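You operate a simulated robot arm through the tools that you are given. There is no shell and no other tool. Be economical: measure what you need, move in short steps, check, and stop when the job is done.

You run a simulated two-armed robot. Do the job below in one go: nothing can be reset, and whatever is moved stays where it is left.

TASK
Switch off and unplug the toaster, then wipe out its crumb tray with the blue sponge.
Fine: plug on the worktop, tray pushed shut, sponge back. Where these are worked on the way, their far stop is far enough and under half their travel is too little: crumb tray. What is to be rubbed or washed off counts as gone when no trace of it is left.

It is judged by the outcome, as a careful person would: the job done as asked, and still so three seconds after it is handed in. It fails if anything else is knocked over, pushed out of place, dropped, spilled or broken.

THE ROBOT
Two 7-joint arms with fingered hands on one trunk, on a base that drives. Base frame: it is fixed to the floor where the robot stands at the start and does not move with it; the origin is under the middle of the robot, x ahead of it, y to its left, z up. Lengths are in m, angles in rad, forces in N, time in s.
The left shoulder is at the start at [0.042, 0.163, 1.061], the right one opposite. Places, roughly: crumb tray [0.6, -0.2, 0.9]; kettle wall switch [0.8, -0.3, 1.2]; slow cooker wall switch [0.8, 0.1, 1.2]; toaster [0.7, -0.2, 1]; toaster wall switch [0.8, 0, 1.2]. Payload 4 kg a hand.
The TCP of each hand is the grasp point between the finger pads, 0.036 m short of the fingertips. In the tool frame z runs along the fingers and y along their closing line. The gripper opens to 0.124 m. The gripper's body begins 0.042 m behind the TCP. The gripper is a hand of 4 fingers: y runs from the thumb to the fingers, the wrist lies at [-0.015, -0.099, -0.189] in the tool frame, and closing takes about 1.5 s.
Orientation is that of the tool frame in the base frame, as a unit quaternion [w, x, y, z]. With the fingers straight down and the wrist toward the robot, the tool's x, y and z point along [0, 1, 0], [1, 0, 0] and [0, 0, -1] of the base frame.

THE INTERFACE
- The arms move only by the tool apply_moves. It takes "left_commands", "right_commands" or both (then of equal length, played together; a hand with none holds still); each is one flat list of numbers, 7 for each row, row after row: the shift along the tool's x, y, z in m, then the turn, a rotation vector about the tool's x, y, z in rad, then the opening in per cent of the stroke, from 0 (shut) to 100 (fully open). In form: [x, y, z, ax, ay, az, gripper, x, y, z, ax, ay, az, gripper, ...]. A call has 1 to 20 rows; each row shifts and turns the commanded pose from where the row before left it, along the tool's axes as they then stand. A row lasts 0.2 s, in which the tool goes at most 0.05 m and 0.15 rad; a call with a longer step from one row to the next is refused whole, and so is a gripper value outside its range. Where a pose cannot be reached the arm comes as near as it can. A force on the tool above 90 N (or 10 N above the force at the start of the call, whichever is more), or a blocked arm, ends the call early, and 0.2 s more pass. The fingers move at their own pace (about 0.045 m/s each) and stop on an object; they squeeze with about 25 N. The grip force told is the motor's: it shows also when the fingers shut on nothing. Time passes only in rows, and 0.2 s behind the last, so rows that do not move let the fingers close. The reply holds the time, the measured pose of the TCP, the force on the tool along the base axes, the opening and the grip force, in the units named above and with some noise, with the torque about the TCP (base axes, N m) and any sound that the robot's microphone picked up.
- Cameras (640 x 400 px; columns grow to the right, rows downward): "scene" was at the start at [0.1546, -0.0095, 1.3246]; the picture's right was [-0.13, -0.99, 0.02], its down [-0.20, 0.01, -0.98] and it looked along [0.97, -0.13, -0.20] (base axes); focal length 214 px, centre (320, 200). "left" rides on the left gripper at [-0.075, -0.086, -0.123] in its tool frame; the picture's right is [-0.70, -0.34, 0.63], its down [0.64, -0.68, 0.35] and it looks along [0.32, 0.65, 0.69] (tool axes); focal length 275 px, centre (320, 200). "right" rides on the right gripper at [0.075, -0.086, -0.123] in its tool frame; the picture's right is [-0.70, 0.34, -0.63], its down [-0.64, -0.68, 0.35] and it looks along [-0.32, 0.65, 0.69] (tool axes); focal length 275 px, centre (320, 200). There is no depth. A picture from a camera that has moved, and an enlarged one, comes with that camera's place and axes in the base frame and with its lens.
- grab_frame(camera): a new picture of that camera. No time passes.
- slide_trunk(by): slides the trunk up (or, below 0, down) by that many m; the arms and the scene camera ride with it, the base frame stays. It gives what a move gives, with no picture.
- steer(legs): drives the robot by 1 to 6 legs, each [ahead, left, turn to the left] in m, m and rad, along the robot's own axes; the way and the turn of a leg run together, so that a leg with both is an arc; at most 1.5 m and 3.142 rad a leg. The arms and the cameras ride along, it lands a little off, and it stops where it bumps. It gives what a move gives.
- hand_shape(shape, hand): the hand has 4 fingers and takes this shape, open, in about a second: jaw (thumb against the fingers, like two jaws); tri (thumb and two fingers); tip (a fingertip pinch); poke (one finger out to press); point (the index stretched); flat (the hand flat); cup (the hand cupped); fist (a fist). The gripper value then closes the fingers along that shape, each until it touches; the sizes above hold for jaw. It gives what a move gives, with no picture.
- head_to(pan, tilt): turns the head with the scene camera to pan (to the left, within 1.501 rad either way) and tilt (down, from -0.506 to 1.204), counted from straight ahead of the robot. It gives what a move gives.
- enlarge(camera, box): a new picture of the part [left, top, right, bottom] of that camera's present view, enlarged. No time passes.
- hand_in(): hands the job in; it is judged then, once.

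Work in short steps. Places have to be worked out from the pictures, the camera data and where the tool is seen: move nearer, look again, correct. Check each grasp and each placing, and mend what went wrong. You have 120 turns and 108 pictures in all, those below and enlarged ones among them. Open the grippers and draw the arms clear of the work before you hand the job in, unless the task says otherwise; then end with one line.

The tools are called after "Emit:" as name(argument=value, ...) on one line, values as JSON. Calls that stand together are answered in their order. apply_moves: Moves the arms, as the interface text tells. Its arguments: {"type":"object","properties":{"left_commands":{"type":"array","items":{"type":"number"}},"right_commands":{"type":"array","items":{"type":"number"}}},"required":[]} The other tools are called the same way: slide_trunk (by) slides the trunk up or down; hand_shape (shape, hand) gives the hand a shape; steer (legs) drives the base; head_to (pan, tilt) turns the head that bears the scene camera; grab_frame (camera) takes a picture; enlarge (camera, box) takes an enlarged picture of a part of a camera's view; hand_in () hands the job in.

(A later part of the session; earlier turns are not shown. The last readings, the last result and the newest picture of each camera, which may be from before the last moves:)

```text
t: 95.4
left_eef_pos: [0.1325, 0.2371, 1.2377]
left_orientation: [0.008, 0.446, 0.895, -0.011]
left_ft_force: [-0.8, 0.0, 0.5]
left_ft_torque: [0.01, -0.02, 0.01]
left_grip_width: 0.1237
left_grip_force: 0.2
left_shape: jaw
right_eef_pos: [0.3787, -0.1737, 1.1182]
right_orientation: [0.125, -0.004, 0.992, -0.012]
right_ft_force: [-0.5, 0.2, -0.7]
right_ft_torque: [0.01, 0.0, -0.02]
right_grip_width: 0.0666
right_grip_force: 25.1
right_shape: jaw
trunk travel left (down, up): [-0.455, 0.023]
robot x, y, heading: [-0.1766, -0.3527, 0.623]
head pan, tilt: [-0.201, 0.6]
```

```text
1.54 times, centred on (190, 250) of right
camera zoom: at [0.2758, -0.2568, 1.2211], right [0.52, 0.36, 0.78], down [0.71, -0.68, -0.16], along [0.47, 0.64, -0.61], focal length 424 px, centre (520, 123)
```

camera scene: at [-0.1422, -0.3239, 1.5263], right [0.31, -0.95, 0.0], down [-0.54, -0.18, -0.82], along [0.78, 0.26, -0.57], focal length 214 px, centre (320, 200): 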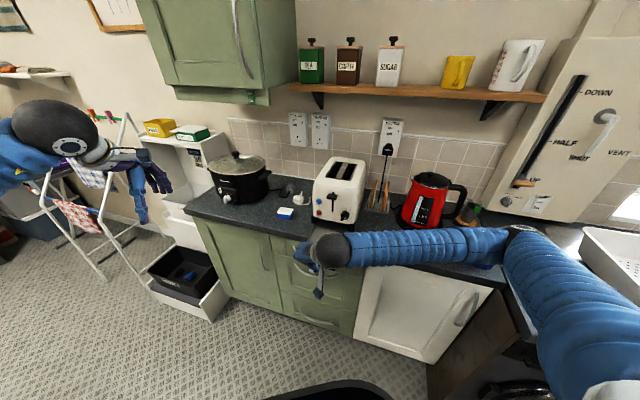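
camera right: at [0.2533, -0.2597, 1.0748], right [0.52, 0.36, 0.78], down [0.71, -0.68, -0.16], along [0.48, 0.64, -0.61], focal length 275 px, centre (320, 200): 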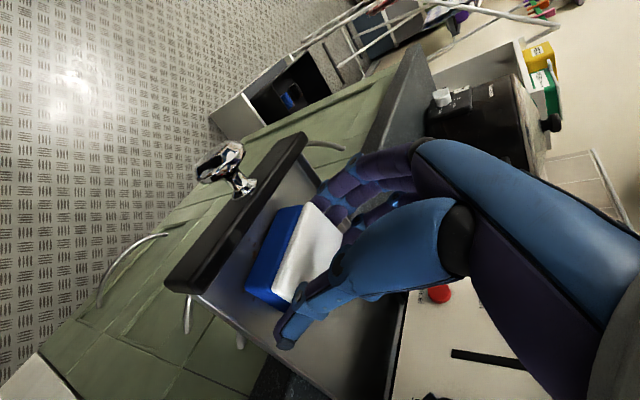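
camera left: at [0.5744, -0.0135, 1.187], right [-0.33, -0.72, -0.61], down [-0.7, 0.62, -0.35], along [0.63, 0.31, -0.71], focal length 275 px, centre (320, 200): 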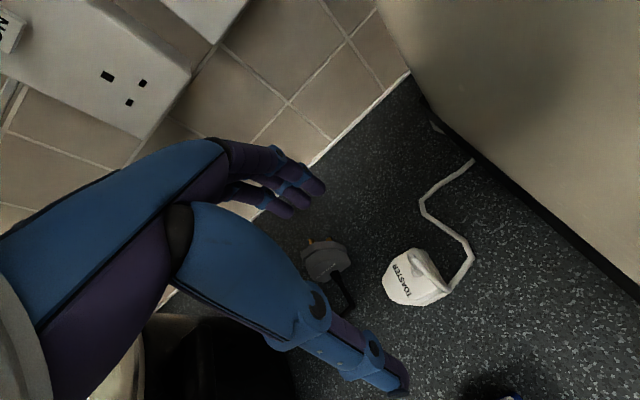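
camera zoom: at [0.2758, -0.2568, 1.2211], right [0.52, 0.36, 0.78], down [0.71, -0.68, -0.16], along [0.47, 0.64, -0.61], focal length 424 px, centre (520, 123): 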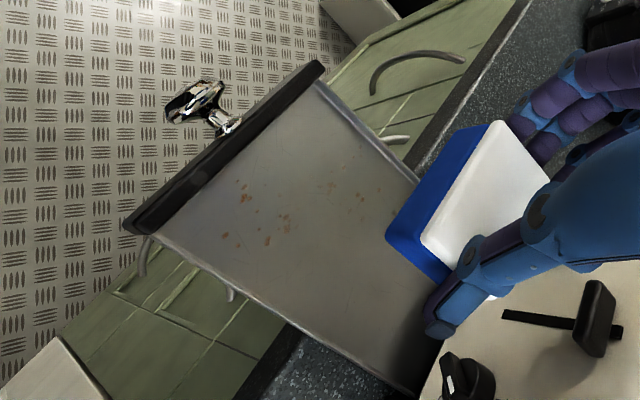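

Faint crumbs remain at x 0.34–0.41, y −0.13 to −0.20. I'll put the sponge back down and scrub sideways, which can't move the tray.

Emit:
apply_moves(right_commands=[0.03, 0, 0.02, 0, 0, 0, 0, 0.0097, 0, 0.0388, 0, 0, 0, 0, 0.0097, 0, 0.0388, 0, 0, 0, 0, 0.0097, 0, 0.0388, 0, 0, 0, 0, 0, 0.018, 0, 0, 0, 0, 0, 0, 0.018, 0, 0, 0, 0, 0, 0, -0.018, 0, 0, 0, 0, 0, 0, -0.018, 0, 0, 0, 0, 0, 0, 0.018, 0, 0, 0, 0, 0, 0, 0.018, 0, 0, 0, 0, 0, 0, -0.018, 0, 0, 0, 0, 0, 0, -0.018, 0, 0, 0, 0, 0, -0.0024, 0, -0.0097, 0, 0, 0, 0, -0.036, 0, 0.009, 0, 0, 0, 0, 0.0024, 0, 0.0097, 0, 0, 0, 0, 0, 0.018, 0, 0, 0, 0, 0, 0, 0.018, 0, 0, 0, 0, 0, 0, -0.018, 0, 0, 0, 0, 0, 0, -0.018, 0, 0, 0, 0, 0])

Emit:
apply_moves(right_commands=[0, 0.018, 0, 0, 0, 0, 0, 0, 0.018, 0, 0, 0, 0, 0, 0, -0.018, 0, 0, 0, 0, 0, 0, -0.018, 0, 0, 0, 0, 0, 0.018, 0, -0.0045, 0, 0, 0, 0, 0.018, 0, -0.0045, 0, 0, 0, 0, 0, 0.018, 0, 0, 0, 0, 0, 0, 0.018, 0, 0, 0, 0, 0, 0, -0.018, 0, 0, 0, 0, 0, 0, -0.018, 0, 0, 0, 0, 0, 0, 0.018, 0, 0, 0, 0, 0, 0, 0.018, 0, 0, 0, 0, 0, 0, -0.018, 0, 0, 0, 0, 0, 0, -0.018, 0, 0, 0, 0, 0, -0.0097, 0, -0.0388, 0, 0, 0, 0, -0.0097, 0, -0.0388, 0, 0, 0, 0, -0.0097, 0, -0.0388, 0, 0, 0, 0, -0.03, 0, -0.02, 0, 0, 0, 0])

Emit:
enlarge(camera="right", box=[60, 120, 320, 380])

```text
t: 99.4
left_eef_pos: [0.1293, 0.24, 1.2388]
left_orientation: [0.009, 0.446, 0.895, -0.01]
left_ft_force: [-1.1, 0.3, -0.3]
left_ft_torque: [0.02, 0.01, 0.01]
left_grip_width: 0.1236
left_grip_force: 0.0
left_shape: jaw
right_eef_pos: [0.3909, -0.1757, 0.9725]
right_orientation: [0.125, -0.005, 0.992, -0.009]
right_ft_force: [-1.8, 16.9, 25.6]
right_ft_torque: [0.51, -0.12, 0.12]
right_grip_width: 0.0692
right_grip_force: 25.6
right_shape: jaw
trunk travel left (down, up): [-0.455, 0.023]
robot x, y, heading: [-0.1742, -0.35, 0.623]
head pan, tilt: [-0.201, 0.6]
```

```text
t: 103.2
left_eef_pos: [0.1316, 0.2393, 1.2372]
left_orientation: [0.008, 0.447, 0.895, -0.011]
left_ft_force: [-0.2, 0.0, 0.4]
left_ft_torque: [0.0, -0.01, 0.01]
left_grip_width: 0.1235
left_grip_force: 0.1
left_shape: jaw
right_eef_pos: [0.3805, -0.1755, 1.1185]
right_orientation: [0.124, -0.003, 0.992, -0.011]
right_ft_force: [-0.3, 0.2, 0.2]
right_ft_torque: [0.01, 0.03, -0.01]
right_grip_width: 0.0686
right_grip_force: 25.3
right_shape: jaw
trunk travel left (down, up): [-0.455, 0.023]
robot x, y, heading: [-0.1727, -0.3525, 0.62]
head pan, tilt: [-0.201, 0.6]
```

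```text
1.54 times, centred on (190, 250) of right
camera zoom: at [0.2779, -0.2575, 1.2212], right [0.52, 0.36, 0.78], down [0.71, -0.68, -0.16], along [0.47, 0.64, -0.61], focal length 424 px, centre (520, 123)
```

zoom: 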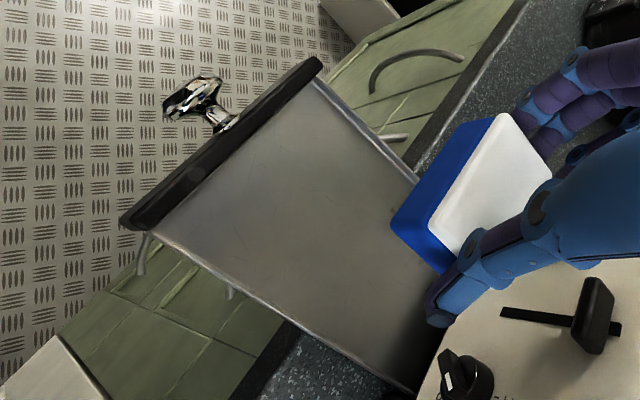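

It looks clean. I'll shift the hand aside a little and zoom closer, including the part hidden by the sponge.

Emit:
enlarge(camera="right", box=[110, 150, 240, 290])

Emit:
apply_moves(right_commands=[0, 0.04, 0, 0, 0, 0, 0, 0, 0.04, 0, 0, 0, 0, 0, 0, 0.04, 0, 0, 0, 0, 0, 0, 0.03, 0, 0, 0, 0, 0])

Emit:
enlarge(camera="right", box=[20, 180, 280, 390])

Emit:
enlarge(camera="scene", box=[230, 160, 390, 300])

```text
2.86 times, centred on (175, 220) of right
camera zoom: at [0.2779, -0.2575, 1.2212], right [0.52, 0.36, 0.78], down [0.71, -0.68, -0.16], along [0.47, 0.64, -0.61], focal length 786 px, centre (734, 143)
```

zoom: 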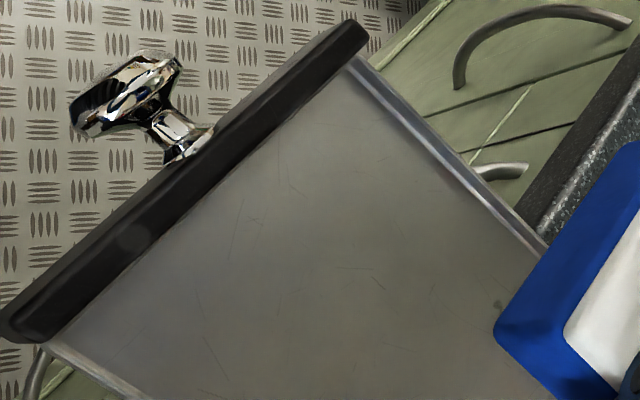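

```text
t: 104.2
left_eef_pos: [0.131, 0.2398, 1.2374]
left_orientation: [0.008, 0.447, 0.894, -0.011]
left_ft_force: [0.5, 0.8, 0.8]
left_ft_torque: [-0.03, 0.0, -0.01]
left_grip_width: 0.1239
left_grip_force: 0.0
left_shape: jaw
right_eef_pos: [0.3795, -0.0226, 1.1137]
right_orientation: [0.124, -0.002, 0.992, -0.013]
right_ft_force: [0.1, -0.3, 0.7]
right_ft_torque: [0.02, 0.05, 0.0]
right_grip_width: 0.0685
right_grip_force: 25.1
right_shape: jaw
trunk travel left (down, up): [-0.455, 0.023]
robot x, y, heading: [-0.176, -0.348, 0.623]
head pan, tilt: [-0.201, 0.6]
```

```text
1.90 times, centred on (150, 285) of right
camera zoom: at [0.2761, -0.1045, 1.2167], right [0.52, 0.36, 0.78], down [0.71, -0.68, -0.16], along [0.48, 0.64, -0.61], focal length 524 px, centre (644, 38)
```

zoom: 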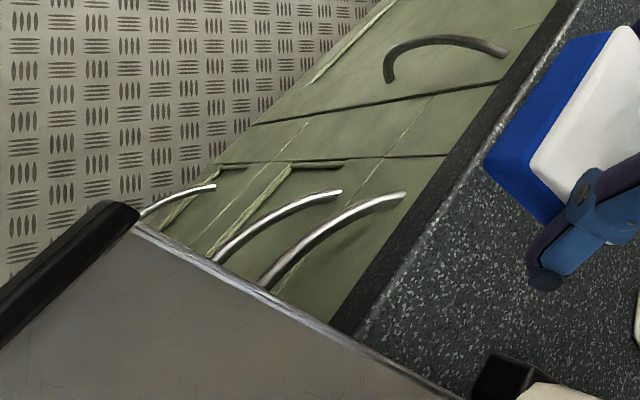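

```text
2.86 times, centred on (310, 230) of scene
camera zoom: at [-0.1009, -0.3162, 1.5264], right [0.41, -0.91, 0.0], down [-0.52, -0.23, -0.82], along [0.75, 0.34, -0.57], focal length 613 px, centre (349, 114)
```

zoom: 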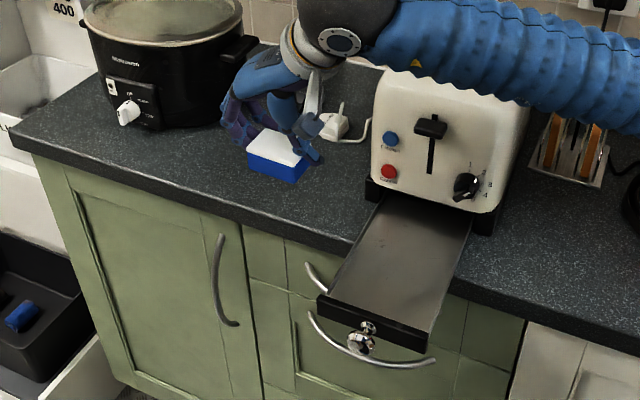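

A small dark spot remains near [0.437, -0.12]. I'll zoom in on it from the scene camera.

Emit:
enlarge(camera="scene", box=[300, 205, 355, 265])

```text
6.67 times, centred on (328, 235) of scene
camera zoom: at [-0.1009, -0.3162, 1.5264], right [0.41, -0.91, 0.0], down [-0.52, -0.23, -0.82], along [0.75, 0.34, -0.57], focal length 1430 px, centre (270, -33)
```

zoom: 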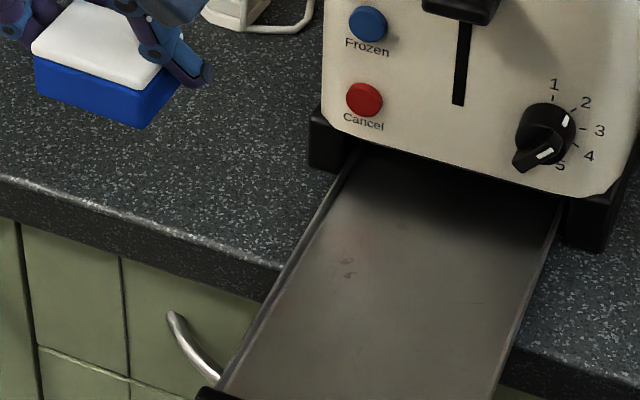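

I'll scrub that spot too, with short sideways strokes.

Emit:
apply_moves(right_commands=[0, -0.0423, 0, 0, 0, 0, 0, 0, -0.0423, 0, 0, 0, 0, 0, 0, -0.0423, 0, 0, 0, 0, 0, -0.0313, 0, 0.0078, 0, 0, 0, 0, -0.0313, 0, 0.0078, 0, 0, 0, 0, 0.0089, 0, 0.0355, 0, 0, 0, 0, 0.0089, 0, 0.0355, 0, 0, 0, 0, 0.0089, 0, 0.0355, 0, 0, 0, 0, 0.0089, 0, 0.0355, 0, 0, 0, 0, 0, 0.009, 0, 0, 0, 0, 0, 0, -0.018, 0, 0, 0, 0, 0, 0, 0.018, 0, 0, 0, 0, 0, 0, -0.018, 0, 0, 0, 0, 0, 0, 0.018, 0, 0, 0, 0, 0, 0, -0.018, 0, 0, 0, 0, 0, 0, 0.018, 0, 0, 0, 0, 0, 0, -0.018, 0, 0, 0, 0, 0, 0, 0.018, 0, 0, 0, 0, 0])

Emit:
apply_moves(right_commands=[0, -0.018, 0, 0, 0, 0, 0, 0, 0.018, 0, 0, 0, 0, 0, 0, -0.018, 0, 0, 0, 0, 0, 0, 0.018, 0, 0, 0, 0, 0, -0.0089, 0, -0.0355, 0, 0, 0, 0, -0.0089, 0, -0.0355, 0, 0, 0, 0, -0.0089, 0, -0.0355, 0, 0, 0, 0, -0.0089, 0, -0.0355, 0, 0, 0, 0, 0, 0.04, 0, 0, 0, 0, 0, 0, 0.04, 0, 0, 0, 0, 0, 0, 0.04, 0, 0, 0, 0, 0])

Emit:
enlarge(camera="scene", box=[300, 205, 355, 265])

```text
t: 108.0
left_eef_pos: [0.131, 0.2369, 1.2374]
left_orientation: [0.009, 0.448, 0.894, -0.01]
left_ft_force: [0.7, 0.4, 0.6]
left_ft_torque: [0.0, 0.02, -0.05]
left_grip_width: 0.1237
left_grip_force: 0.0
left_shape: jaw
right_eef_pos: [0.4431, -0.1482, 0.9724]
right_orientation: [0.126, -0.002, 0.992, -0.012]
right_ft_force: [-0.3, -12.0, 28.1]
right_ft_torque: [-0.58, -0.1, -0.12]
right_grip_width: 0.0737
right_grip_force: 24.2
right_shape: jaw
trunk travel left (down, up): [-0.455, 0.023]
robot x, y, heading: [-0.1743, -0.3496, 0.623]
head pan, tilt: [-0.201, 0.6]
```

```text
t: 110.4
left_eef_pos: [0.1317, 0.2395, 1.237]
left_orientation: [0.01, 0.447, 0.895, -0.011]
left_ft_force: [0.9, 0.0, -0.6]
left_ft_torque: [-0.04, 0.01, 0.03]
left_grip_width: 0.1237
left_grip_force: 0.0
left_shape: jaw
right_eef_pos: [0.4397, -0.0202, 1.1131]
right_orientation: [0.124, -0.002, 0.992, -0.012]
right_ft_force: [-0.1, -0.3, -1.2]
right_ft_torque: [-0.01, 0.05, -0.02]
right_grip_width: 0.0674
right_grip_force: 25.0
right_shape: jaw
trunk travel left (down, up): [-0.455, 0.023]
robot x, y, heading: [-0.1768, -0.3545, 0.616]
head pan, tilt: [-0.201, 0.6]
```

```text
6.67 times, centred on (328, 235) of scene
camera zoom: at [-0.1011, -0.3161, 1.5264], right [0.41, -0.91, 0.0], down [-0.52, -0.23, -0.82], along [0.75, 0.34, -0.57], focal length 1430 px, centre (270, -33)
```

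zoom: 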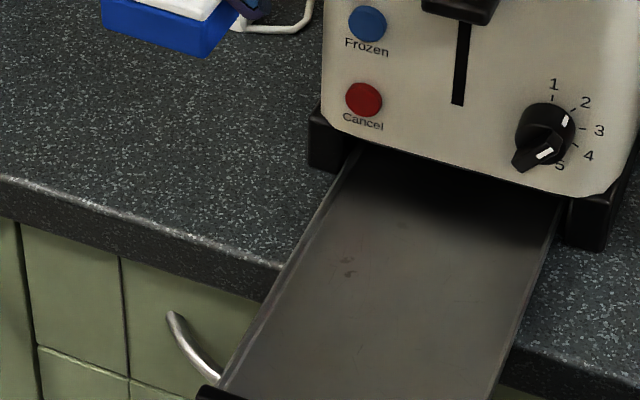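

The spot is still there; the fingers met the tray wall before the sponge covered it. I'll yaw the hand 90° about the vertical (sponge stays flat) so the sponge can reach close to the left wall.

Emit:
apply_moves(right_commands=[0, 0, 0, 0.0346, 0.0036, 0.1382, 0, 0, 0, 0, 0.0346, 0.0036, 0.1382, 0, 0, 0, 0, 0.0346, 0.0036, 0.1382, 0, 0, 0, 0, 0.0346, 0.0036, 0.1382, 0, 0, 0, 0, 0.0346, 0.0036, 0.1382, 0, 0, 0, 0, 0.0346, 0.0036, 0.1382, 0, 0, 0, 0, 0.0346, 0.0036, 0.1382, 0, 0, 0, 0, 0.0346, 0.0036, 0.1382, 0, 0, 0, 0, 0.0346, 0.0036, 0.1382, 0, 0, 0, 0, 0.0346, 0.0036, 0.1382, 0, 0, 0, 0, 0.0346, 0.0036, 0.1382, 0])

Emit:
grab_frame(camera="right")

```text
t: 112.8
left_eef_pos: [0.1314, 0.2392, 1.2382]
left_orientation: [0.009, 0.447, 0.894, -0.011]
left_ft_force: [-0.4, 0.6, -0.2]
left_ft_torque: [0.02, 0.01, -0.02]
left_grip_width: 0.1236
left_grip_force: 0.0
left_shape: jaw
right_eef_pos: [0.4435, -0.0214, 1.1135]
right_orientation: [0.08, 0.7, 0.704, -0.093]
right_ft_force: [-0.1, -0.3, 0.1]
right_ft_torque: [0.03, -0.01, -0.03]
right_grip_width: 0.0675
right_grip_force: 25.4
right_shape: jaw
trunk travel left (down, up): [-0.455, 0.023]
robot x, y, heading: [-0.1754, -0.3484, 0.62]
head pan, tilt: [-0.201, 0.6]
```

```text
16 pictures are left
camera right: at [0.3597, 0.0817, 1.217], right [0.35, -0.52, 0.78], down [-0.68, -0.71, -0.17], along [0.64, -0.47, -0.61], focal length 275 px, centre (320, 200)
```

right: 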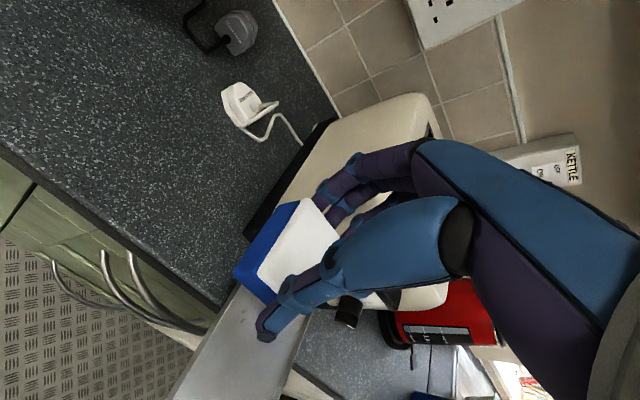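

The sponge is flat and turned. I'll move over the spot, press, and scrub with short y strokes.

Emit:
apply_moves(right_commands=[-0.0191, 0, 0.0306, 0, 0, 0, 0, -0.0191, 0, 0.0306, 0, 0, 0, 0, -0.0191, 0, 0.0306, 0, 0, 0, 0, -0.0191, 0, 0.0306, 0, 0, 0, 0, 0.0049, 0, 0.0194, 0, 0, 0, 0, 0.0036, 0, 0.0146, 0, 0, 0, 0, 0.0021, 0, 0.0083, 0, 0, 0, 0, -0.0146, 0, 0.0036, 0, 0, 0, 0, 0.0146, 0, -0.0036, 0, 0, 0, 0, -0.0146, 0, 0.0036, 0, 0, 0, 0, 0.0146, 0, -0.0036, 0, 0, 0, 0, -0.0146, 0, 0.0036, 0, 0, 0, 0, 0.0146, 0, -0.0036, 0, 0, 0, 0, -0.0146, 0, 0.0036, 0, 0, 0, 0, 0.0146, 0, -0.0036, 0, 0, 0, 0, -0.0146, 0, 0.0036, 0, 0, 0, 0, 0.0146, 0, -0.0036, 0, 0, 0, 0])

```text
t: 116.4
left_eef_pos: [0.1294, 0.2336, 1.2393]
left_orientation: [0.009, 0.448, 0.894, -0.009]
left_ft_force: [0.0, -0.5, -0.2]
left_ft_torque: [-0.01, -0.02, 0.01]
left_grip_width: 0.124
left_grip_force: 0.1
left_shape: jaw
right_eef_pos: [0.4399, -0.1284, 0.9698]
right_orientation: [0.079, 0.7, 0.704, -0.092]
right_ft_force: [0.3, -15.4, 45.4]
right_ft_torque: [-0.62, -0.46, -0.73]
right_grip_width: 0.0693
right_grip_force: 24.5
right_shape: jaw
trunk travel left (down, up): [-0.455, 0.023]
robot x, y, heading: [-0.1778, -0.3526, 0.624]
head pan, tilt: [-0.201, 0.6]
heard: click
```

Scrubbed at ~45 N. I'll lift away and look at the spot.

Emit:
apply_moves(right_commands=[-0.0073, 0, -0.029, 0, 0, 0, 0, -0.0097, 0, -0.0388, 0, 0, 0, 0, -0.0097, 0, -0.0388, 0, 0, 0, 0, 0.0388, 0, -0.0097, 0, 0, 0, 0, 0.0388, 0, -0.0097, 0, 0, 0, 0, 0.0388, 0, -0.0097, 0, 0, 0, 0])

Emit:
enlarge(camera="scene", box=[300, 205, 355, 265])

```text
t: 117.8
left_eef_pos: [0.1317, 0.2382, 1.2375]
left_orientation: [0.008, 0.448, 0.894, -0.012]
left_ft_force: [-0.5, -0.1, -1.0]
left_ft_torque: [0.01, 0.0, 0.02]
left_grip_width: 0.1237
left_grip_force: 0.3
left_shape: jaw
right_eef_pos: [0.4455, -0.0052, 1.08]
right_orientation: [0.078, 0.7, 0.704, -0.093]
right_ft_force: [0.5, -0.7, -0.1]
right_ft_torque: [-0.06, -0.03, -0.01]
right_grip_width: 0.0677
right_grip_force: 24.7
right_shape: jaw
trunk travel left (down, up): [-0.455, 0.023]
robot x, y, heading: [-0.1764, -0.3506, 0.623]
head pan, tilt: [-0.201, 0.6]
```

```text
6.67 times, centred on (328, 235) of scene
camera zoom: at [-0.1004, -0.3161, 1.5263], right [0.41, -0.91, 0.0], down [-0.52, -0.23, -0.82], along [0.75, 0.34, -0.57], focal length 1430 px, centre (270, -33)
```

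zoom: 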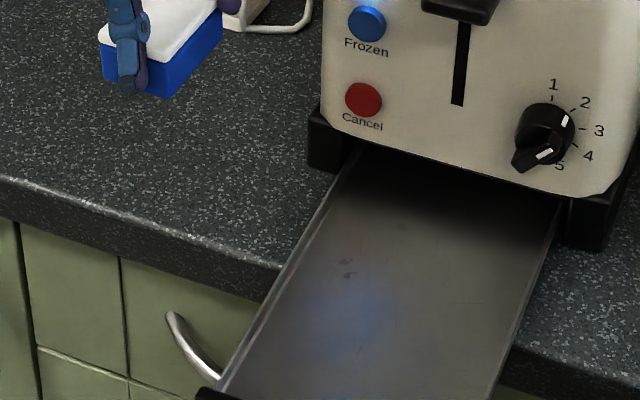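

The spot didn't change under firm scrubbing, so it is part of the tray's surface like the scratches. The Frozen button now seems to glow though, so I'll check the toaster front.

Emit:
enlarge(camera="scene", box=[300, 160, 370, 220])

```text
6.67 times, centred on (335, 190) of scene
camera zoom: at [-0.1004, -0.3161, 1.5263], right [0.41, -0.91, 0.0], down [-0.52, -0.23, -0.82], along [0.75, 0.34, -0.57], focal length 1430 px, centre (220, 267)
```

zoom: 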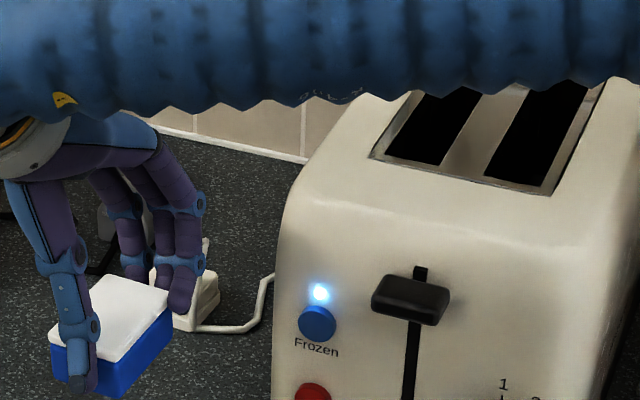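

The lamp above "Frozen" is lit because a finger pressed it; I'll press it off later. First I'll turn the sponge back and take it over its original place.

Emit:
apply_moves(right_commands=[-0.0073, 0, -0.0291, 0, 0, 0, 0, 0, 0, 0, -0.0346, -0.0036, -0.1382, 0, 0, 0, 0, -0.0346, -0.0036, -0.1382, 0, 0, 0, 0, -0.0346, -0.0036, -0.1382, 0, 0, 0, 0, -0.0346, -0.0036, -0.1382, 0, 0, 0, 0, -0.0346, -0.0036, -0.1382, 0, 0, 0, 0, -0.0346, -0.0036, -0.1382, 0, 0, 0, 0, -0.0346, -0.0036, -0.1382, 0, 0, 0, 0, -0.0346, -0.0036, -0.1382, 0, 0, 0, 0, -0.0346, -0.0036, -0.1382, 0, 0, 0, 0, -0.0346, -0.0036, -0.1382, 0, 0, 0, 0, -0.0346, -0.0036, -0.1382, 0, -0.0171, 0.017, 0.0245, 0, 0, 0, 0, -0.0171, 0.017, 0.0245, 0, 0, 0, 0, -0.0171, 0.017, 0.0245, 0, 0, 0, 0, -0.0171, 0.017, 0.0245, 0, 0, 0, 0])

Emit:
grab_frame(camera="right")

```text
t: 121.2
left_eef_pos: [0.1308, 0.2395, 1.2368]
left_orientation: [0.009, 0.447, 0.894, -0.012]
left_ft_force: [0.5, 0.4, -0.5]
left_ft_torque: [0.01, -0.05, 0.03]
left_grip_width: 0.1235
left_grip_force: 0.1
left_shape: jaw
right_eef_pos: [0.5358, 0.0619, 1.0308]
right_orientation: [0.125, -0.003, 0.992, -0.013]
right_ft_force: [0.2, -0.4, -0.5]
right_ft_torque: [-0.01, -0.01, 0.01]
right_grip_width: 0.0674
right_grip_force: 24.4
right_shape: jaw
trunk travel left (down, up): [-0.455, 0.023]
robot x, y, heading: [-0.1809, -0.3526, 0.626]
head pan, tilt: [-0.201, 0.6]
```

```text
13 pictures are left
camera right: at [0.4329, -0.0199, 1.1334], right [0.52, 0.36, 0.78], down [0.71, -0.68, -0.16], along [0.47, 0.64, -0.61], focal length 275 px, centre (320, 200)
```

right: 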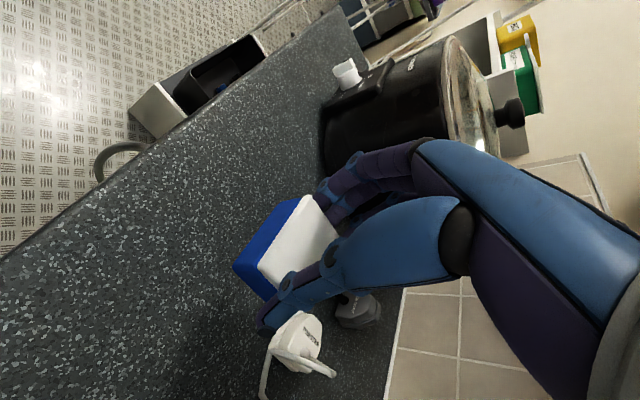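

Right above its original place. I'll lower until it touches.

Emit:
apply_moves(right_commands=[0.0097, 0, 0.0388, 0, 0, 0, 0, 0.0029, 0, 0.0116, 0, 0, 0, 0, 0.0012, 0, 0.0048, 0, 0, 0, 0, 0.001, 0, 0.0039, 0, 0, 0, 0, 0, 0, 0, 0, 0, 0, 0])

```text
t: 122.4
left_eef_pos: [0.1307, 0.238, 1.2384]
left_orientation: [0.007, 0.447, 0.894, -0.011]
left_ft_force: [0.3, 0.4, -0.2]
left_ft_torque: [0.03, 0.0, -0.03]
left_grip_width: 0.1235
left_grip_force: 0.0
left_shape: jaw
right_eef_pos: [0.5346, 0.0607, 0.9681]
right_orientation: [0.124, -0.003, 0.992, -0.012]
right_ft_force: [-0.6, -0.2, -0.6]
right_ft_torque: [0.01, 0.0, 0.0]
right_grip_width: 0.0678
right_grip_force: 25.5
right_shape: jaw
trunk travel left (down, up): [-0.455, 0.023]
robot x, y, heading: [-0.1738, -0.3525, 0.624]
head pan, tilt: [-0.201, 0.6]
```

Emit:
apply_moves(right_commands=[0.0007, 0, 0.0029, 0, 0, 0, 0, 0.0007, 0, 0.0029, 0, 0, 0, 0, 0.0005, 0, 0.0019, 0, 0, 0, 0, 0, 0, 0, 0, 0, 0, 0])

```text
t: 123.4
left_eef_pos: [0.1317, 0.2388, 1.2379]
left_orientation: [0.008, 0.447, 0.895, -0.011]
left_ft_force: [-0.2, -0.2, -0.7]
left_ft_torque: [-0.04, -0.01, 0.01]
left_grip_width: 0.1237
left_grip_force: 0.1
left_shape: jaw
right_eef_pos: [0.5343, 0.0599, 0.9615]
right_orientation: [0.125, -0.002, 0.992, -0.012]
right_ft_force: [-0.8, -0.3, 0.1]
right_ft_torque: [0.06, 0.04, 0.03]
right_grip_width: 0.0674
right_grip_force: 25.0
right_shape: jaw
trunk travel left (down, up): [-0.455, 0.023]
robot x, y, heading: [-0.1775, -0.3543, 0.629]
head pan, tilt: [-0.201, 0.6]
```

No contact yet; I'll go on down gently.

Emit:
apply_moves(right_commands=[0.0005, 0, 0.0019, 0, 0, 0, 0, 0.0005, 0, 0.0019, 0, 0, 0, 0, 0.0005, 0, 0.0019, 0, 0, 0, 0, 0, 0, 0, 0, 0, 0, 0])

```text
t: 124.4
left_eef_pos: [0.1301, 0.2383, 1.2382]
left_orientation: [0.009, 0.447, 0.895, -0.01]
left_ft_force: [0.8, 0.7, 0.5]
left_ft_torque: [0.04, 0.03, -0.03]
left_grip_width: 0.1238
left_grip_force: 0.1
left_shape: jaw
right_eef_pos: [0.5335, 0.0593, 0.96]
right_orientation: [0.125, -0.003, 0.992, -0.01]
right_ft_force: [0.8, -0.9, 23.4]
right_ft_torque: [-0.03, -0.12, -0.11]
right_grip_width: 0.0678
right_grip_force: 25.1
right_shape: jaw
trunk travel left (down, up): [-0.455, 0.023]
robot x, y, heading: [-0.1703, -0.3508, 0.625]
head pan, tilt: [-0.201, 0.6]
```

Contact at 23 N, so the sponge is on the worktop. I'll release it and lift straight up.

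Emit:
apply_moves(right_commands=[-0.0004, 0, -0.0015, 0, 0, 0, 0, 0, 0, 0, 0, 0, 0, 70, 0, 0, 0, 0, 0, 0, 100, 0, 0, 0, 0, 0, 0, 100, 0, 0, 0, 0, 0, 0, 100, 0, 0, 0, 0, 0, 0, 100, -0.0073, 0, -0.0291, 0, 0, 0, 100, -0.0097, 0, -0.0388, 0, 0, 0, 100, -0.0097, 0, -0.0388, 0, 0, 0, 100, -0.0097, 0, -0.0388, 0, 0, 0, 100])

Emit:
grab_frame(camera="right")

```text
t: 126.6
left_eef_pos: [0.1296, 0.2386, 1.2381]
left_orientation: [0.009, 0.447, 0.894, -0.01]
left_ft_force: [-0.3, 0.0, -0.7]
left_ft_torque: [0.02, 0.0, 0.03]
left_grip_width: 0.1238
left_grip_force: 0.0
left_shape: jaw
right_eef_pos: [0.5342, 0.0625, 1.1082]
right_orientation: [0.124, -0.004, 0.992, -0.012]
right_ft_force: [-0.9, 0.9, 0.2]
right_ft_torque: [0.0, -0.04, 0.0]
right_grip_width: 0.1238
right_grip_force: 0.2
right_shape: jaw
trunk travel left (down, up): [-0.455, 0.023]
robot x, y, heading: [-0.1766, -0.3537, 0.62]
head pan, tilt: [-0.201, 0.6]
```

```text
12 pictures are left
camera right: at [0.4302, -0.02, 1.2115], right [0.52, 0.36, 0.78], down [0.71, -0.68, -0.16], along [0.48, 0.64, -0.61], focal length 275 px, centre (320, 200)
```

right: 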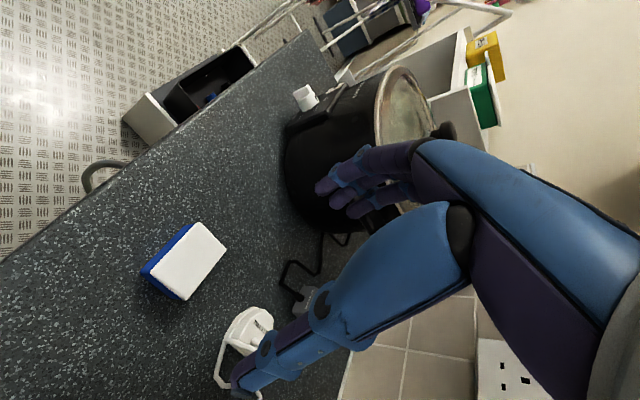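

The sponge is back in place. To push the tray shut I need to get in front of the knob (now at about [0.29, -0.158, 0.93]), so I'll back the robot 0.15 m.

Emit:
steer(legs=[[-0.122, 0.087, 0]])

```text
t: 127.9
left_eef_pos: [-0.0202, 0.2386, 1.2365]
left_orientation: [0.008, 0.446, 0.895, -0.011]
left_ft_force: [0.6, 0.2, 0.4]
left_ft_torque: [0.03, -0.03, -0.01]
left_grip_width: 0.1239
left_grip_force: 0.0
left_shape: jaw
right_eef_pos: [0.3845, 0.0641, 1.1081]
right_orientation: [0.125, -0.003, 0.992, -0.012]
right_ft_force: [0.3, 0.5, 0.6]
right_ft_torque: [0.02, 0.0, -0.02]
right_grip_width: 0.1235
right_grip_force: 0.1
right_shape: jaw
trunk travel left (down, up): [-0.455, 0.023]
robot x, y, heading: [-0.3265, -0.35, 0.628]
head pan, tilt: [-0.201, 0.6]
```

Moving the closed hand to in front of the knob, stopping a little above.

Emit:
apply_moves(right_commands=[0.0412, 0, -0.0103, 0, 0, 0, 50, 0.0412, 0, -0.0103, 0, 0, 0, 0, 0.0412, 0, -0.0103, 0, 0, 0, 0, 0.0412, 0, -0.0103, 0, 0, 0, 0, 0, -0.0444, 0, 0, 0, 0, 0, 0, -0.0444, 0, 0, 0, 0, 0, 0, -0.0444, 0, 0, 0, 0, 0, 0, -0.0444, 0, 0, 0, 0, 0, 0, -0.0444, 0, 0, 0, 0, 0, 0.0094, 0, 0.0375, 0, 0, 0, 0, 0.0094, 0, 0.0375, 0, 0, 0, 0])

Emit:
grab_frame(camera="right")

```text
t: 130.3
left_eef_pos: [-0.0193, 0.2378, 1.2382]
left_orientation: [0.007, 0.447, 0.894, -0.01]
left_ft_force: [0.6, 0.3, -0.4]
left_ft_torque: [0.03, 0.02, 0.02]
left_grip_width: 0.1236
left_grip_force: 0.1
left_shape: jaw
right_eef_pos: [0.2152, -0.1612, 1.034]
right_orientation: [0.124, -0.004, 0.992, -0.011]
right_ft_force: [-1.1, -0.2, -0.4]
right_ft_torque: [0.01, -0.02, 0.01]
right_grip_width: 0.0
right_grip_force: 25.0
right_shape: jaw
trunk travel left (down, up): [-0.455, 0.023]
robot x, y, heading: [-0.3249, -0.3522, 0.62]
head pan, tilt: [-0.201, 0.6]
```

```text
11 pictures are left
camera right: at [0.1121, -0.2444, 1.1372], right [0.52, 0.36, 0.78], down [0.71, -0.68, -0.16], along [0.47, 0.64, -0.61], focal length 275 px, centre (320, 200)
```

right: 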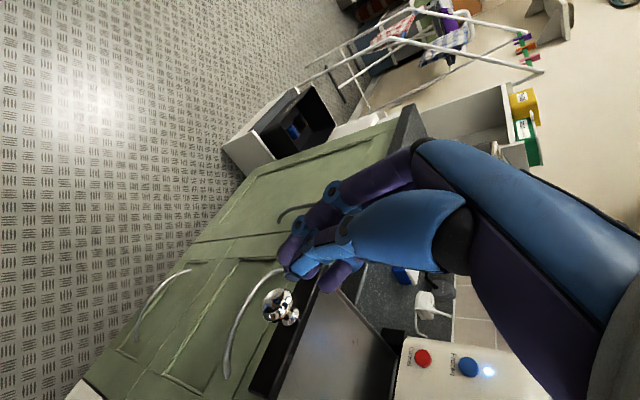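

Ball confirmed at [0.286, -0.159]. I'll lower to its height and push toward +x.

Emit:
apply_moves(right_commands=[0.0092, 0, 0.0369, 0, 0, 0, 0, 0.0092, 0, 0.0369, 0, 0, 0, 0, -0.0194, 0, 0.0048, 0, 0, 0, 0, -0.0194, 0, 0.0048, 0, 0, 0, 0, -0.0194, 0, 0.0048, 0, 0, 0, 0, -0.0194, 0, 0.0048, 0, 0, 0, 0, -0.0194, 0, 0.0048, 0, 0, 0, 0])

Emit:
grab_frame(camera="right")

```text
t: 131.9
left_eef_pos: [-0.0208, 0.2395, 1.2378]
left_orientation: [0.008, 0.446, 0.895, -0.011]
left_ft_force: [0.0, -0.3, 0.3]
left_ft_torque: [0.0, -0.03, 0.0]
left_grip_width: 0.1235
left_grip_force: 0.0
left_shape: jaw
right_eef_pos: [0.3157, -0.1621, 0.9585]
right_orientation: [0.123, -0.003, 0.992, -0.012]
right_ft_force: [-1.2, 0.4, -0.1]
right_ft_torque: [0.01, 0.01, -0.01]
right_grip_width: 0.0
right_grip_force: 24.7
right_shape: jaw
trunk travel left (down, up): [-0.455, 0.023]
robot x, y, heading: [-0.3236, -0.3507, 0.624]
head pan, tilt: [-0.201, 0.6]
```

```text
10 pictures are left
camera right: at [0.2126, -0.2457, 1.063], right [0.52, 0.36, 0.78], down [0.71, -0.68, -0.16], along [0.47, 0.64, -0.61], focal length 275 px, centre (320, 200)
```

right: 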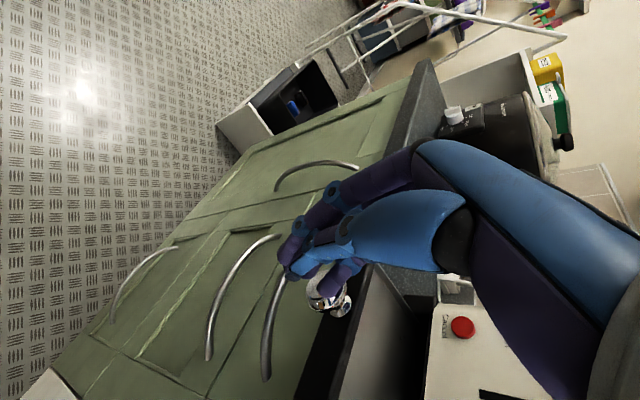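

The tray is moving in. I'll continue to nearly closed.

Emit:
apply_moves(right_commands=[-0.0194, 0, 0.0048, 0, 0, 0, 0, -0.0194, 0, 0.0048, 0, 0, 0, 0, -0.0194, 0, 0.0048, 0, 0, 0, 0, -0.0194, 0, 0.0048, 0, 0, 0, 0, -0.0194, 0, 0.0048, 0, 0, 0, 0, -0.0097, 0, 0.0024, 0, 0, 0, 0])

Emit:
apply_moves(right_commands=[-0.0058, 0, 0.0014, 0, 0, 0, 0, -0.0058, 0, 0.0014, 0, 0, 0, 0, -0.0058, 0, 0.0014, 0, 0, 0, 0])

Emit:
enlarge(camera="scene", box=[250, 120, 410, 220])

```text
t: 133.3
left_eef_pos: [-0.0201, 0.2382, 1.2384]
left_orientation: [0.007, 0.446, 0.895, -0.011]
left_ft_force: [0.3, 0.3, 1.0]
left_ft_torque: [0.04, 0.0, 0.03]
left_grip_width: 0.1235
left_grip_force: 0.1
left_shape: jaw
right_eef_pos: [0.4268, -0.1632, 0.9616]
right_orientation: [0.125, -0.003, 0.992, -0.012]
right_ft_force: [-1.3, 0.2, 0.4]
right_ft_torque: [-0.02, 0.0, 0.02]
right_grip_width: 0.0
right_grip_force: 24.7
right_shape: jaw
trunk travel left (down, up): [-0.455, 0.023]
robot x, y, heading: [-0.3251, -0.3519, 0.626]
head pan, tilt: [-0.201, 0.6]
```

```text
t: 134.1
left_eef_pos: [-0.0197, 0.2394, 1.2369]
left_orientation: [0.008, 0.446, 0.895, -0.011]
left_ft_force: [0.5, 0.2, 0.1]
left_ft_torque: [0.02, -0.02, 0.01]
left_grip_width: 0.1237
left_grip_force: 0.2
left_shape: jaw
right_eef_pos: [0.4439, -0.1611, 0.9613]
right_orientation: [0.124, -0.003, 0.992, -0.012]
right_ft_force: [-0.8, 0.0, 0.0]
right_ft_torque: [0.0, 0.03, -0.01]
right_grip_width: 0.0
right_grip_force: 24.8
right_shape: jaw
trunk travel left (down, up): [-0.455, 0.023]
robot x, y, heading: [-0.3241, -0.3505, 0.624]
head pan, tilt: [-0.201, 0.6]
```

```text
4.00 times, centred on (330, 170) of scene
camera zoom: at [-0.2517, -0.3172, 1.5264], right [0.41, -0.91, 0.0], down [-0.52, -0.23, -0.82], along [0.75, 0.34, -0.57], focal length 858 px, centre (280, 320)
```

zoom: 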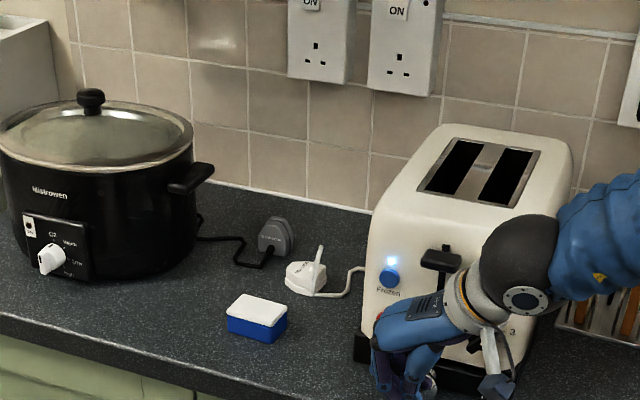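

No stop felt yet, so I'll keep pushing gently.

Emit:
apply_moves(right_commands=[-0.0049, 0, 0.0012, 0, 0, 0, 0, -0.0049, 0, 0.0012, 0, 0, 0, 0, -0.0049, 0, 0.0012, 0, 0, 0, 0, -0.0049, 0, 0.0012, 0, 0, 0, 0])

Emit:
grab_frame(camera="right")

```text
t: 135.1
left_eef_pos: [-0.021, 0.2387, 1.2372]
left_orientation: [0.008, 0.446, 0.895, -0.011]
left_ft_force: [0.6, -0.2, -0.3]
left_ft_torque: [0.02, 0.01, -0.01]
left_grip_width: 0.1238
left_grip_force: 0.0
left_shape: jaw
right_eef_pos: [0.4544, -0.1586, 0.9597]
right_orientation: [0.128, 0.0, 0.992, -0.011]
right_ft_force: [-15.3, 3.2, 3.3]
right_ft_torque: [0.04, 0.06, 0.08]
right_grip_width: 0.0
right_grip_force: 25.4
right_shape: jaw
right hand out of reach, approached as far as the arm can: row 3, 4
trunk travel left (down, up): [-0.455, 0.023]
robot x, y, heading: [-0.3229, -0.3504, 0.627]
head pan, tilt: [-0.201, 0.6]
```

```text
8 pictures are left
camera right: at [0.3503, -0.2416, 1.0608], right [0.51, 0.35, 0.78], down [0.71, -0.69, -0.16], along [0.48, 0.64, -0.6], focal length 275 px, centre (320, 200)
```

right: 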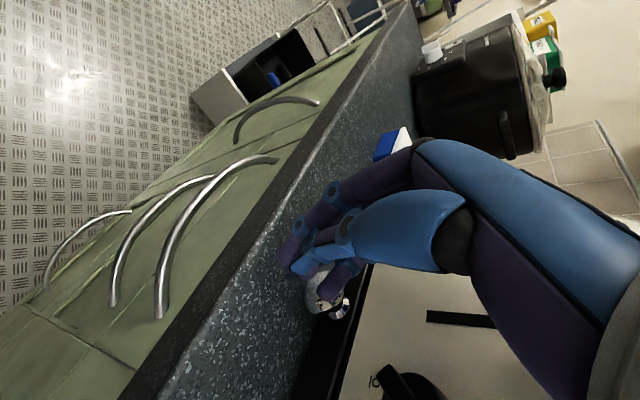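

Resistance of 15 N and the ball is at x ≈ 0.50, so it's about shut. I'll back the hand off, bring the robot 7 cm closer, and give one firm confirming push.

Emit:
apply_moves(right_commands=[0.0388, 0, -0.0097, 0, 0, 0, 0, 0.0388, 0, -0.0097, 0, 0, 0, 0, 0.0194, 0, -0.0048, 0, 0, 0, 0])

Emit:
steer(legs=[[0.057, -0.041, 0]])

Emit:
apply_moves(right_commands=[-0.0097, 0, 0.0024, 0, 0, 0, 0, -0.0097, 0, 0.0024, 0, 0, 0, 0, -0.0058, 0, 0.0014, 0, 0, 0, 0, -0.0049, 0, 0.0012, 0, 0, 0, 0, -0.0049, 0, 0.0012, 0, 0, 0, 0])

```text
t: 135.9
left_eef_pos: [-0.0203, 0.2397, 1.2381]
left_orientation: [0.009, 0.446, 0.895, -0.01]
left_ft_force: [-0.7, 1.5, 0.0]
left_ft_torque: [-0.03, 0.01, -0.04]
left_grip_width: 0.1237
left_grip_force: 0.1
left_shape: jaw
right_eef_pos: [0.3569, -0.1603, 0.9574]
right_orientation: [0.124, -0.004, 0.992, -0.012]
right_ft_force: [0.2, 0.2, 0.6]
right_ft_torque: [-0.02, 0.02, -0.02]
right_grip_width: 0.0
right_grip_force: 25.3
right_shape: jaw
trunk travel left (down, up): [-0.455, 0.023]
robot x, y, heading: [-0.3213, -0.3514, 0.629]
head pan, tilt: [-0.201, 0.6]
```

```text
t: 137.0
left_eef_pos: [0.053, 0.2385, 1.2371]
left_orientation: [0.008, 0.447, 0.894, -0.011]
left_ft_force: [0.6, 0.0, -0.4]
left_ft_torque: [-0.01, 0.02, 0.02]
left_grip_width: 0.1238
left_grip_force: 0.0
left_shape: jaw
right_eef_pos: [0.4285, -0.1621, 0.9562]
right_orientation: [0.124, -0.003, 0.992, -0.012]
right_ft_force: [0.6, 0.5, -0.8]
right_ft_torque: [-0.01, 0.04, 0.01]
right_grip_width: 0.0
right_grip_force: 25.2
right_shape: jaw
trunk travel left (down, up): [-0.455, 0.023]
robot x, y, heading: [-0.2564, -0.3517, 0.624]
head pan, tilt: [-0.201, 0.6]
```

```text
t: 138.2
left_eef_pos: [0.0475, 0.238, 1.2381]
left_orientation: [0.009, 0.446, 0.895, -0.011]
left_ft_force: [-0.7, -1.0, 0.0]
left_ft_torque: [0.0, 0.0, 0.05]
left_grip_width: 0.1237
left_grip_force: 0.0
left_shape: jaw
right_eef_pos: [0.4559, -0.1605, 0.957]
right_orientation: [0.121, -0.005, 0.993, -0.013]
right_ft_force: [-48.1, -0.6, -12.3]
right_ft_torque: [0.04, 1.31, -0.12]
right_grip_width: 0.0
right_grip_force: 25.6
right_shape: jaw
trunk travel left (down, up): [-0.455, 0.023]
robot x, y, heading: [-0.2535, -0.3502, 0.627]
head pan, tilt: [-0.201, 0.6]
```

The tray is firmly shut (48 N against its stop). I'll retreat and re-orient the hand in poke shape to press "Frozen" (about [0.543, -0.087, 1.014]) off.

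Emit:
apply_moves(right_commands=[0.0323, 0, -0.0081, 0, 0, 0, 0, 0.0323, 0, -0.0081, 0, 0, 0, 0, 0.0323, 0, -0.0081, 0, 0, 0, 0, -0.009, 0.0183, -0.0364, 0, 0, 0, 0, -0.009, 0.0183, -0.0364, 0, 0, 0, 0, -0.009, 0.0183, -0.0364, 0, 0, 0, 0, -0.009, 0.0183, -0.0364, 0, 0, 0, 0])

Emit:
hand_shape(shape="poke", hand="right")

Emit:
apply_moves(right_commands=[0, 0, 0, 0.0346, 0.0036, 0.1382, 0, 0, 0, 0, 0.0346, 0.0036, 0.1382, 0, 0, 0, 0, 0.0346, 0.0036, 0.1382, 0, 0, 0, 0, 0.0346, 0.0036, 0.1382, 0, 0, 0, 0, 0.0346, 0.0036, 0.1382, 0, 0, 0, 0, 0.0346, 0.0036, 0.1382, 0, 0, 0, 0, 0.0346, 0.0036, 0.1382, 0, 0, 0, 0, 0.0346, 0.0036, 0.1382, 0, 0, 0, 0, 0.0346, 0.0036, 0.1382, 0, 0, 0, 0, 0.0346, 0.0036, 0.1382, 0, 0, 0, 0, 0.0346, 0.0036, 0.1382, 0, 0, 0, 0, 0, 0.1225, 0, 0, 0, 0, 0, 0, 0.1225, 0, 0, 0, 0, 0, -0.143, 0, 0, 0, 0, 0, 0, -0.143, 0, 0, 0, 0, 0, 0, -0.143, 0, 0, 0, 0, 0, 0, -0.143, 0, 0, 0, 0, 0, 0, -0.143, 0, 0, 0, 0, 0, 0, -0.143, 0, 0, 0, 0, 0, 0, -0.143, 0, 0, 0])

Emit:
grab_frame(camera="right")

```text
t: 139.8
left_eef_pos: [0.0508, 0.2388, 1.2352]
left_orientation: [0.009, 0.447, 0.895, -0.011]
left_ft_force: [0.0, 0.6, -0.3]
left_ft_torque: [0.0, -0.01, -0.03]
left_grip_width: 0.1238
left_grip_force: 0.1
left_shape: jaw
right_eef_pos: [0.3593, -0.0845, 1.1041]
right_orientation: [0.125, -0.003, 0.992, -0.012]
right_ft_force: [-0.4, 0.5, -0.1]
right_ft_torque: [-0.02, -0.02, -0.01]
right_grip_width: 0.0
right_grip_force: 25.2
right_shape: jaw
trunk travel left (down, up): [-0.455, 0.023]
robot x, y, heading: [-0.255, -0.351, 0.623]
head pan, tilt: [-0.201, 0.6]
```

```text
t: 140.7
left_eef_pos: [0.0506, 0.2365, 1.2379]
left_orientation: [0.008, 0.448, 0.894, -0.011]
left_ft_force: [-0.2, -0.2, -0.2]
left_ft_torque: [-0.01, 0.0, 0.0]
left_grip_width: 0.1239
left_grip_force: 0.1
left_shape: jaw
right_eef_pos: [0.3601, -0.0857, 1.1048]
right_orientation: [0.124, -0.002, 0.992, -0.012]
right_ft_force: [-0.6, 0.4, -0.4]
right_ft_torque: [0.02, -0.01, 0.04]
right_grip_width: 0.0001
right_grip_force: 0.0
right_shape: poke
trunk travel left (down, up): [-0.455, 0.023]
robot x, y, heading: [-0.2555, -0.3507, 0.622]
head pan, tilt: [-0.201, 0.6]
```

```text
t: 144.9
left_eef_pos: [0.0487, 0.24, 1.2368]
left_orientation: [0.009, 0.447, 0.895, -0.012]
left_ft_force: [-0.4, 0.7, -0.4]
left_ft_torque: [-0.01, -0.01, -0.01]
left_grip_width: 0.1236
left_grip_force: 0.1
left_shape: jaw
right_eef_pos: [0.3609, -0.0832, 1.1063]
right_orientation: [0.333, 0.623, 0.625, 0.333]
right_ft_force: [0.4, 0.0, -0.1]
right_ft_torque: [-0.03, 0.0, -0.02]
right_grip_width: 0.0
right_grip_force: 0.1
right_shape: poke
trunk travel left (down, up): [-0.455, 0.023]
robot x, y, heading: [-0.2563, -0.3502, 0.622]
head pan, tilt: [-0.201, 0.6]
```

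```text
7 pictures are left
camera right: at [0.2104, -0.0095, 1.1037], right [-0.34, -0.7, 0.63], down [-0.09, -0.65, -0.76], along [0.94, -0.31, 0.16], focal length 275 px, centre (320, 200)
```

right: 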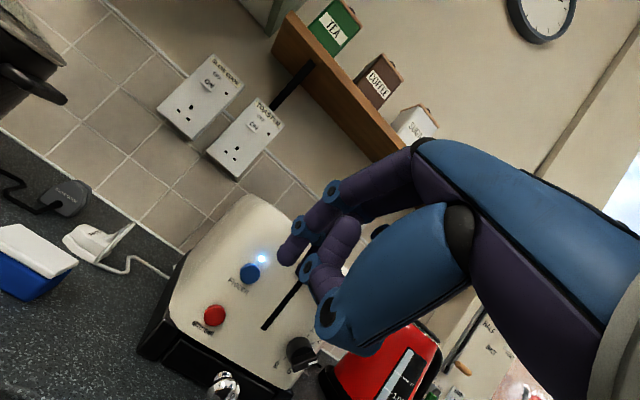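

Combining views, the Frozen button is at about [0.52, -0.101, 1.037]. I'll bring the fingertip to 2 cm in front of it and check.

Emit:
apply_moves(right_commands=[-0.006, 0.0064, 0.0395, 0, 0, 0, 0, -0.006, 0.0064, 0.0395, 0, 0, 0, 0, -0.006, 0.0064, 0.0395, 0, 0, 0, 0])

Emit:
grab_frame(camera="right")

```text
t: 145.7
left_eef_pos: [0.0524, 0.2374, 1.2379]
left_orientation: [0.007, 0.446, 0.895, -0.01]
left_ft_force: [0.3, 0.2, 0.0]
left_ft_torque: [0.04, 0.01, 0.0]
left_grip_width: 0.1236
left_grip_force: 0.0
left_shape: jaw
right_eef_pos: [0.4724, -0.1048, 1.0532]
right_orientation: [0.331, 0.622, 0.626, 0.334]
right_ft_force: [0.6, -0.8, 0.6]
right_ft_torque: [-0.01, -0.01, 0.0]
right_grip_width: 0.0
right_grip_force: 0.1
right_shape: poke
trunk travel left (down, up): [-0.455, 0.023]
robot x, y, heading: [-0.2519, -0.3505, 0.626]
head pan, tilt: [-0.201, 0.6]
```

```text
6 pictures are left
camera right: at [0.3221, -0.0304, 1.052], right [-0.33, -0.7, 0.63], down [-0.09, -0.64, -0.76], along [0.94, -0.31, 0.15], focal length 275 px, centre (320, 200)
```

right: 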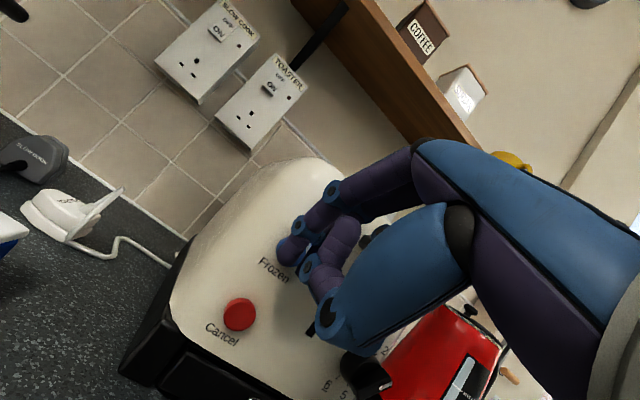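

The button is right behind the fingertip. I'll push forward in small steps, waiting for a click.

Emit:
apply_moves(right_commands=[-0.002, 0.006, 0.0055, 0, 0, 0, 0, 0, 0.0045, 0.0066, 0, 0, 0, 0, 0, 0.0034, 0.005, 0, 0, 0, 0])

```text
t: 146.5
left_eef_pos: [0.0473, 0.2366, 1.2384]
left_orientation: [0.009, 0.447, 0.895, -0.011]
left_ft_force: [0.0, 0.4, -0.2]
left_ft_torque: [0.0, 0.0, 0.0]
left_grip_width: 0.1236
left_grip_force: 0.0
left_shape: jaw
right_eef_pos: [0.4886, -0.1036, 1.0581]
right_orientation: [0.331, 0.621, 0.627, 0.335]
right_ft_force: [-27.6, -1.9, 5.8]
right_ft_torque: [-0.11, 0.03, -0.07]
right_grip_width: 0.0
right_grip_force: 0.1
right_shape: poke
trunk travel left (down, up): [-0.455, 0.023]
robot x, y, heading: [-0.2559, -0.3527, 0.621]
head pan, tilt: [-0.201, 0.6]
heard: click
```

A click. I'll back off and check the lamp.

Emit:
apply_moves(right_commands=[0, -0.0167, -0.0249, 0, 0, 0, 0, 0, -0.0223, -0.0332, 0, 0, 0, 0, 0, -0.0223, -0.0332, 0, 0, 0, 0, 0, -0.0223, -0.0332, 0, 0, 0, 0])

Emit:
grab_frame(camera="right")

```text
t: 147.5
left_eef_pos: [0.049, 0.2384, 1.2371]
left_orientation: [0.009, 0.447, 0.895, -0.012]
left_ft_force: [-0.1, 0.5, -0.8]
left_ft_torque: [0.01, 0.0, 0.01]
left_grip_width: 0.1233
left_grip_force: 0.0
left_shape: jaw
right_eef_pos: [0.3548, -0.0814, 1.0705]
right_orientation: [0.328, 0.624, 0.628, 0.33]
right_ft_force: [-0.3, 0.3, -0.1]
right_ft_torque: [0.0, -0.03, -0.02]
right_grip_width: 0.0
right_grip_force: 0.1
right_shape: poke
right hand out of reach, approached as far as the arm can: row 3, 4
trunk travel left (down, up): [-0.455, 0.023]
robot x, y, heading: [-0.2542, -0.3509, 0.623]
head pan, tilt: [-0.201, 0.6]
```

```text
5 pictures are left
camera right: at [0.2039, -0.0069, 1.0704], right [-0.33, -0.7, 0.64], down [-0.1, -0.65, -0.76], along [0.94, -0.31, 0.14], focal length 275 px, centre (320, 200)
```

right: 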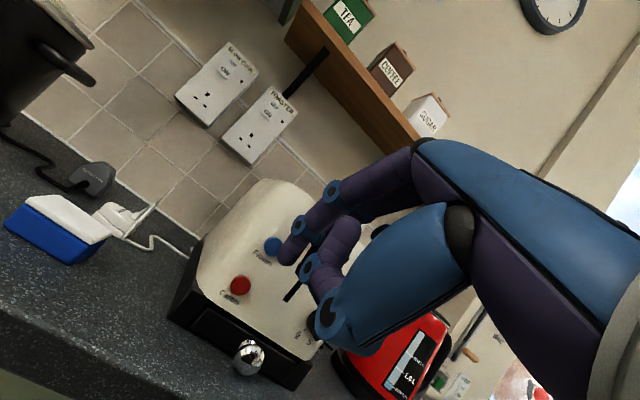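

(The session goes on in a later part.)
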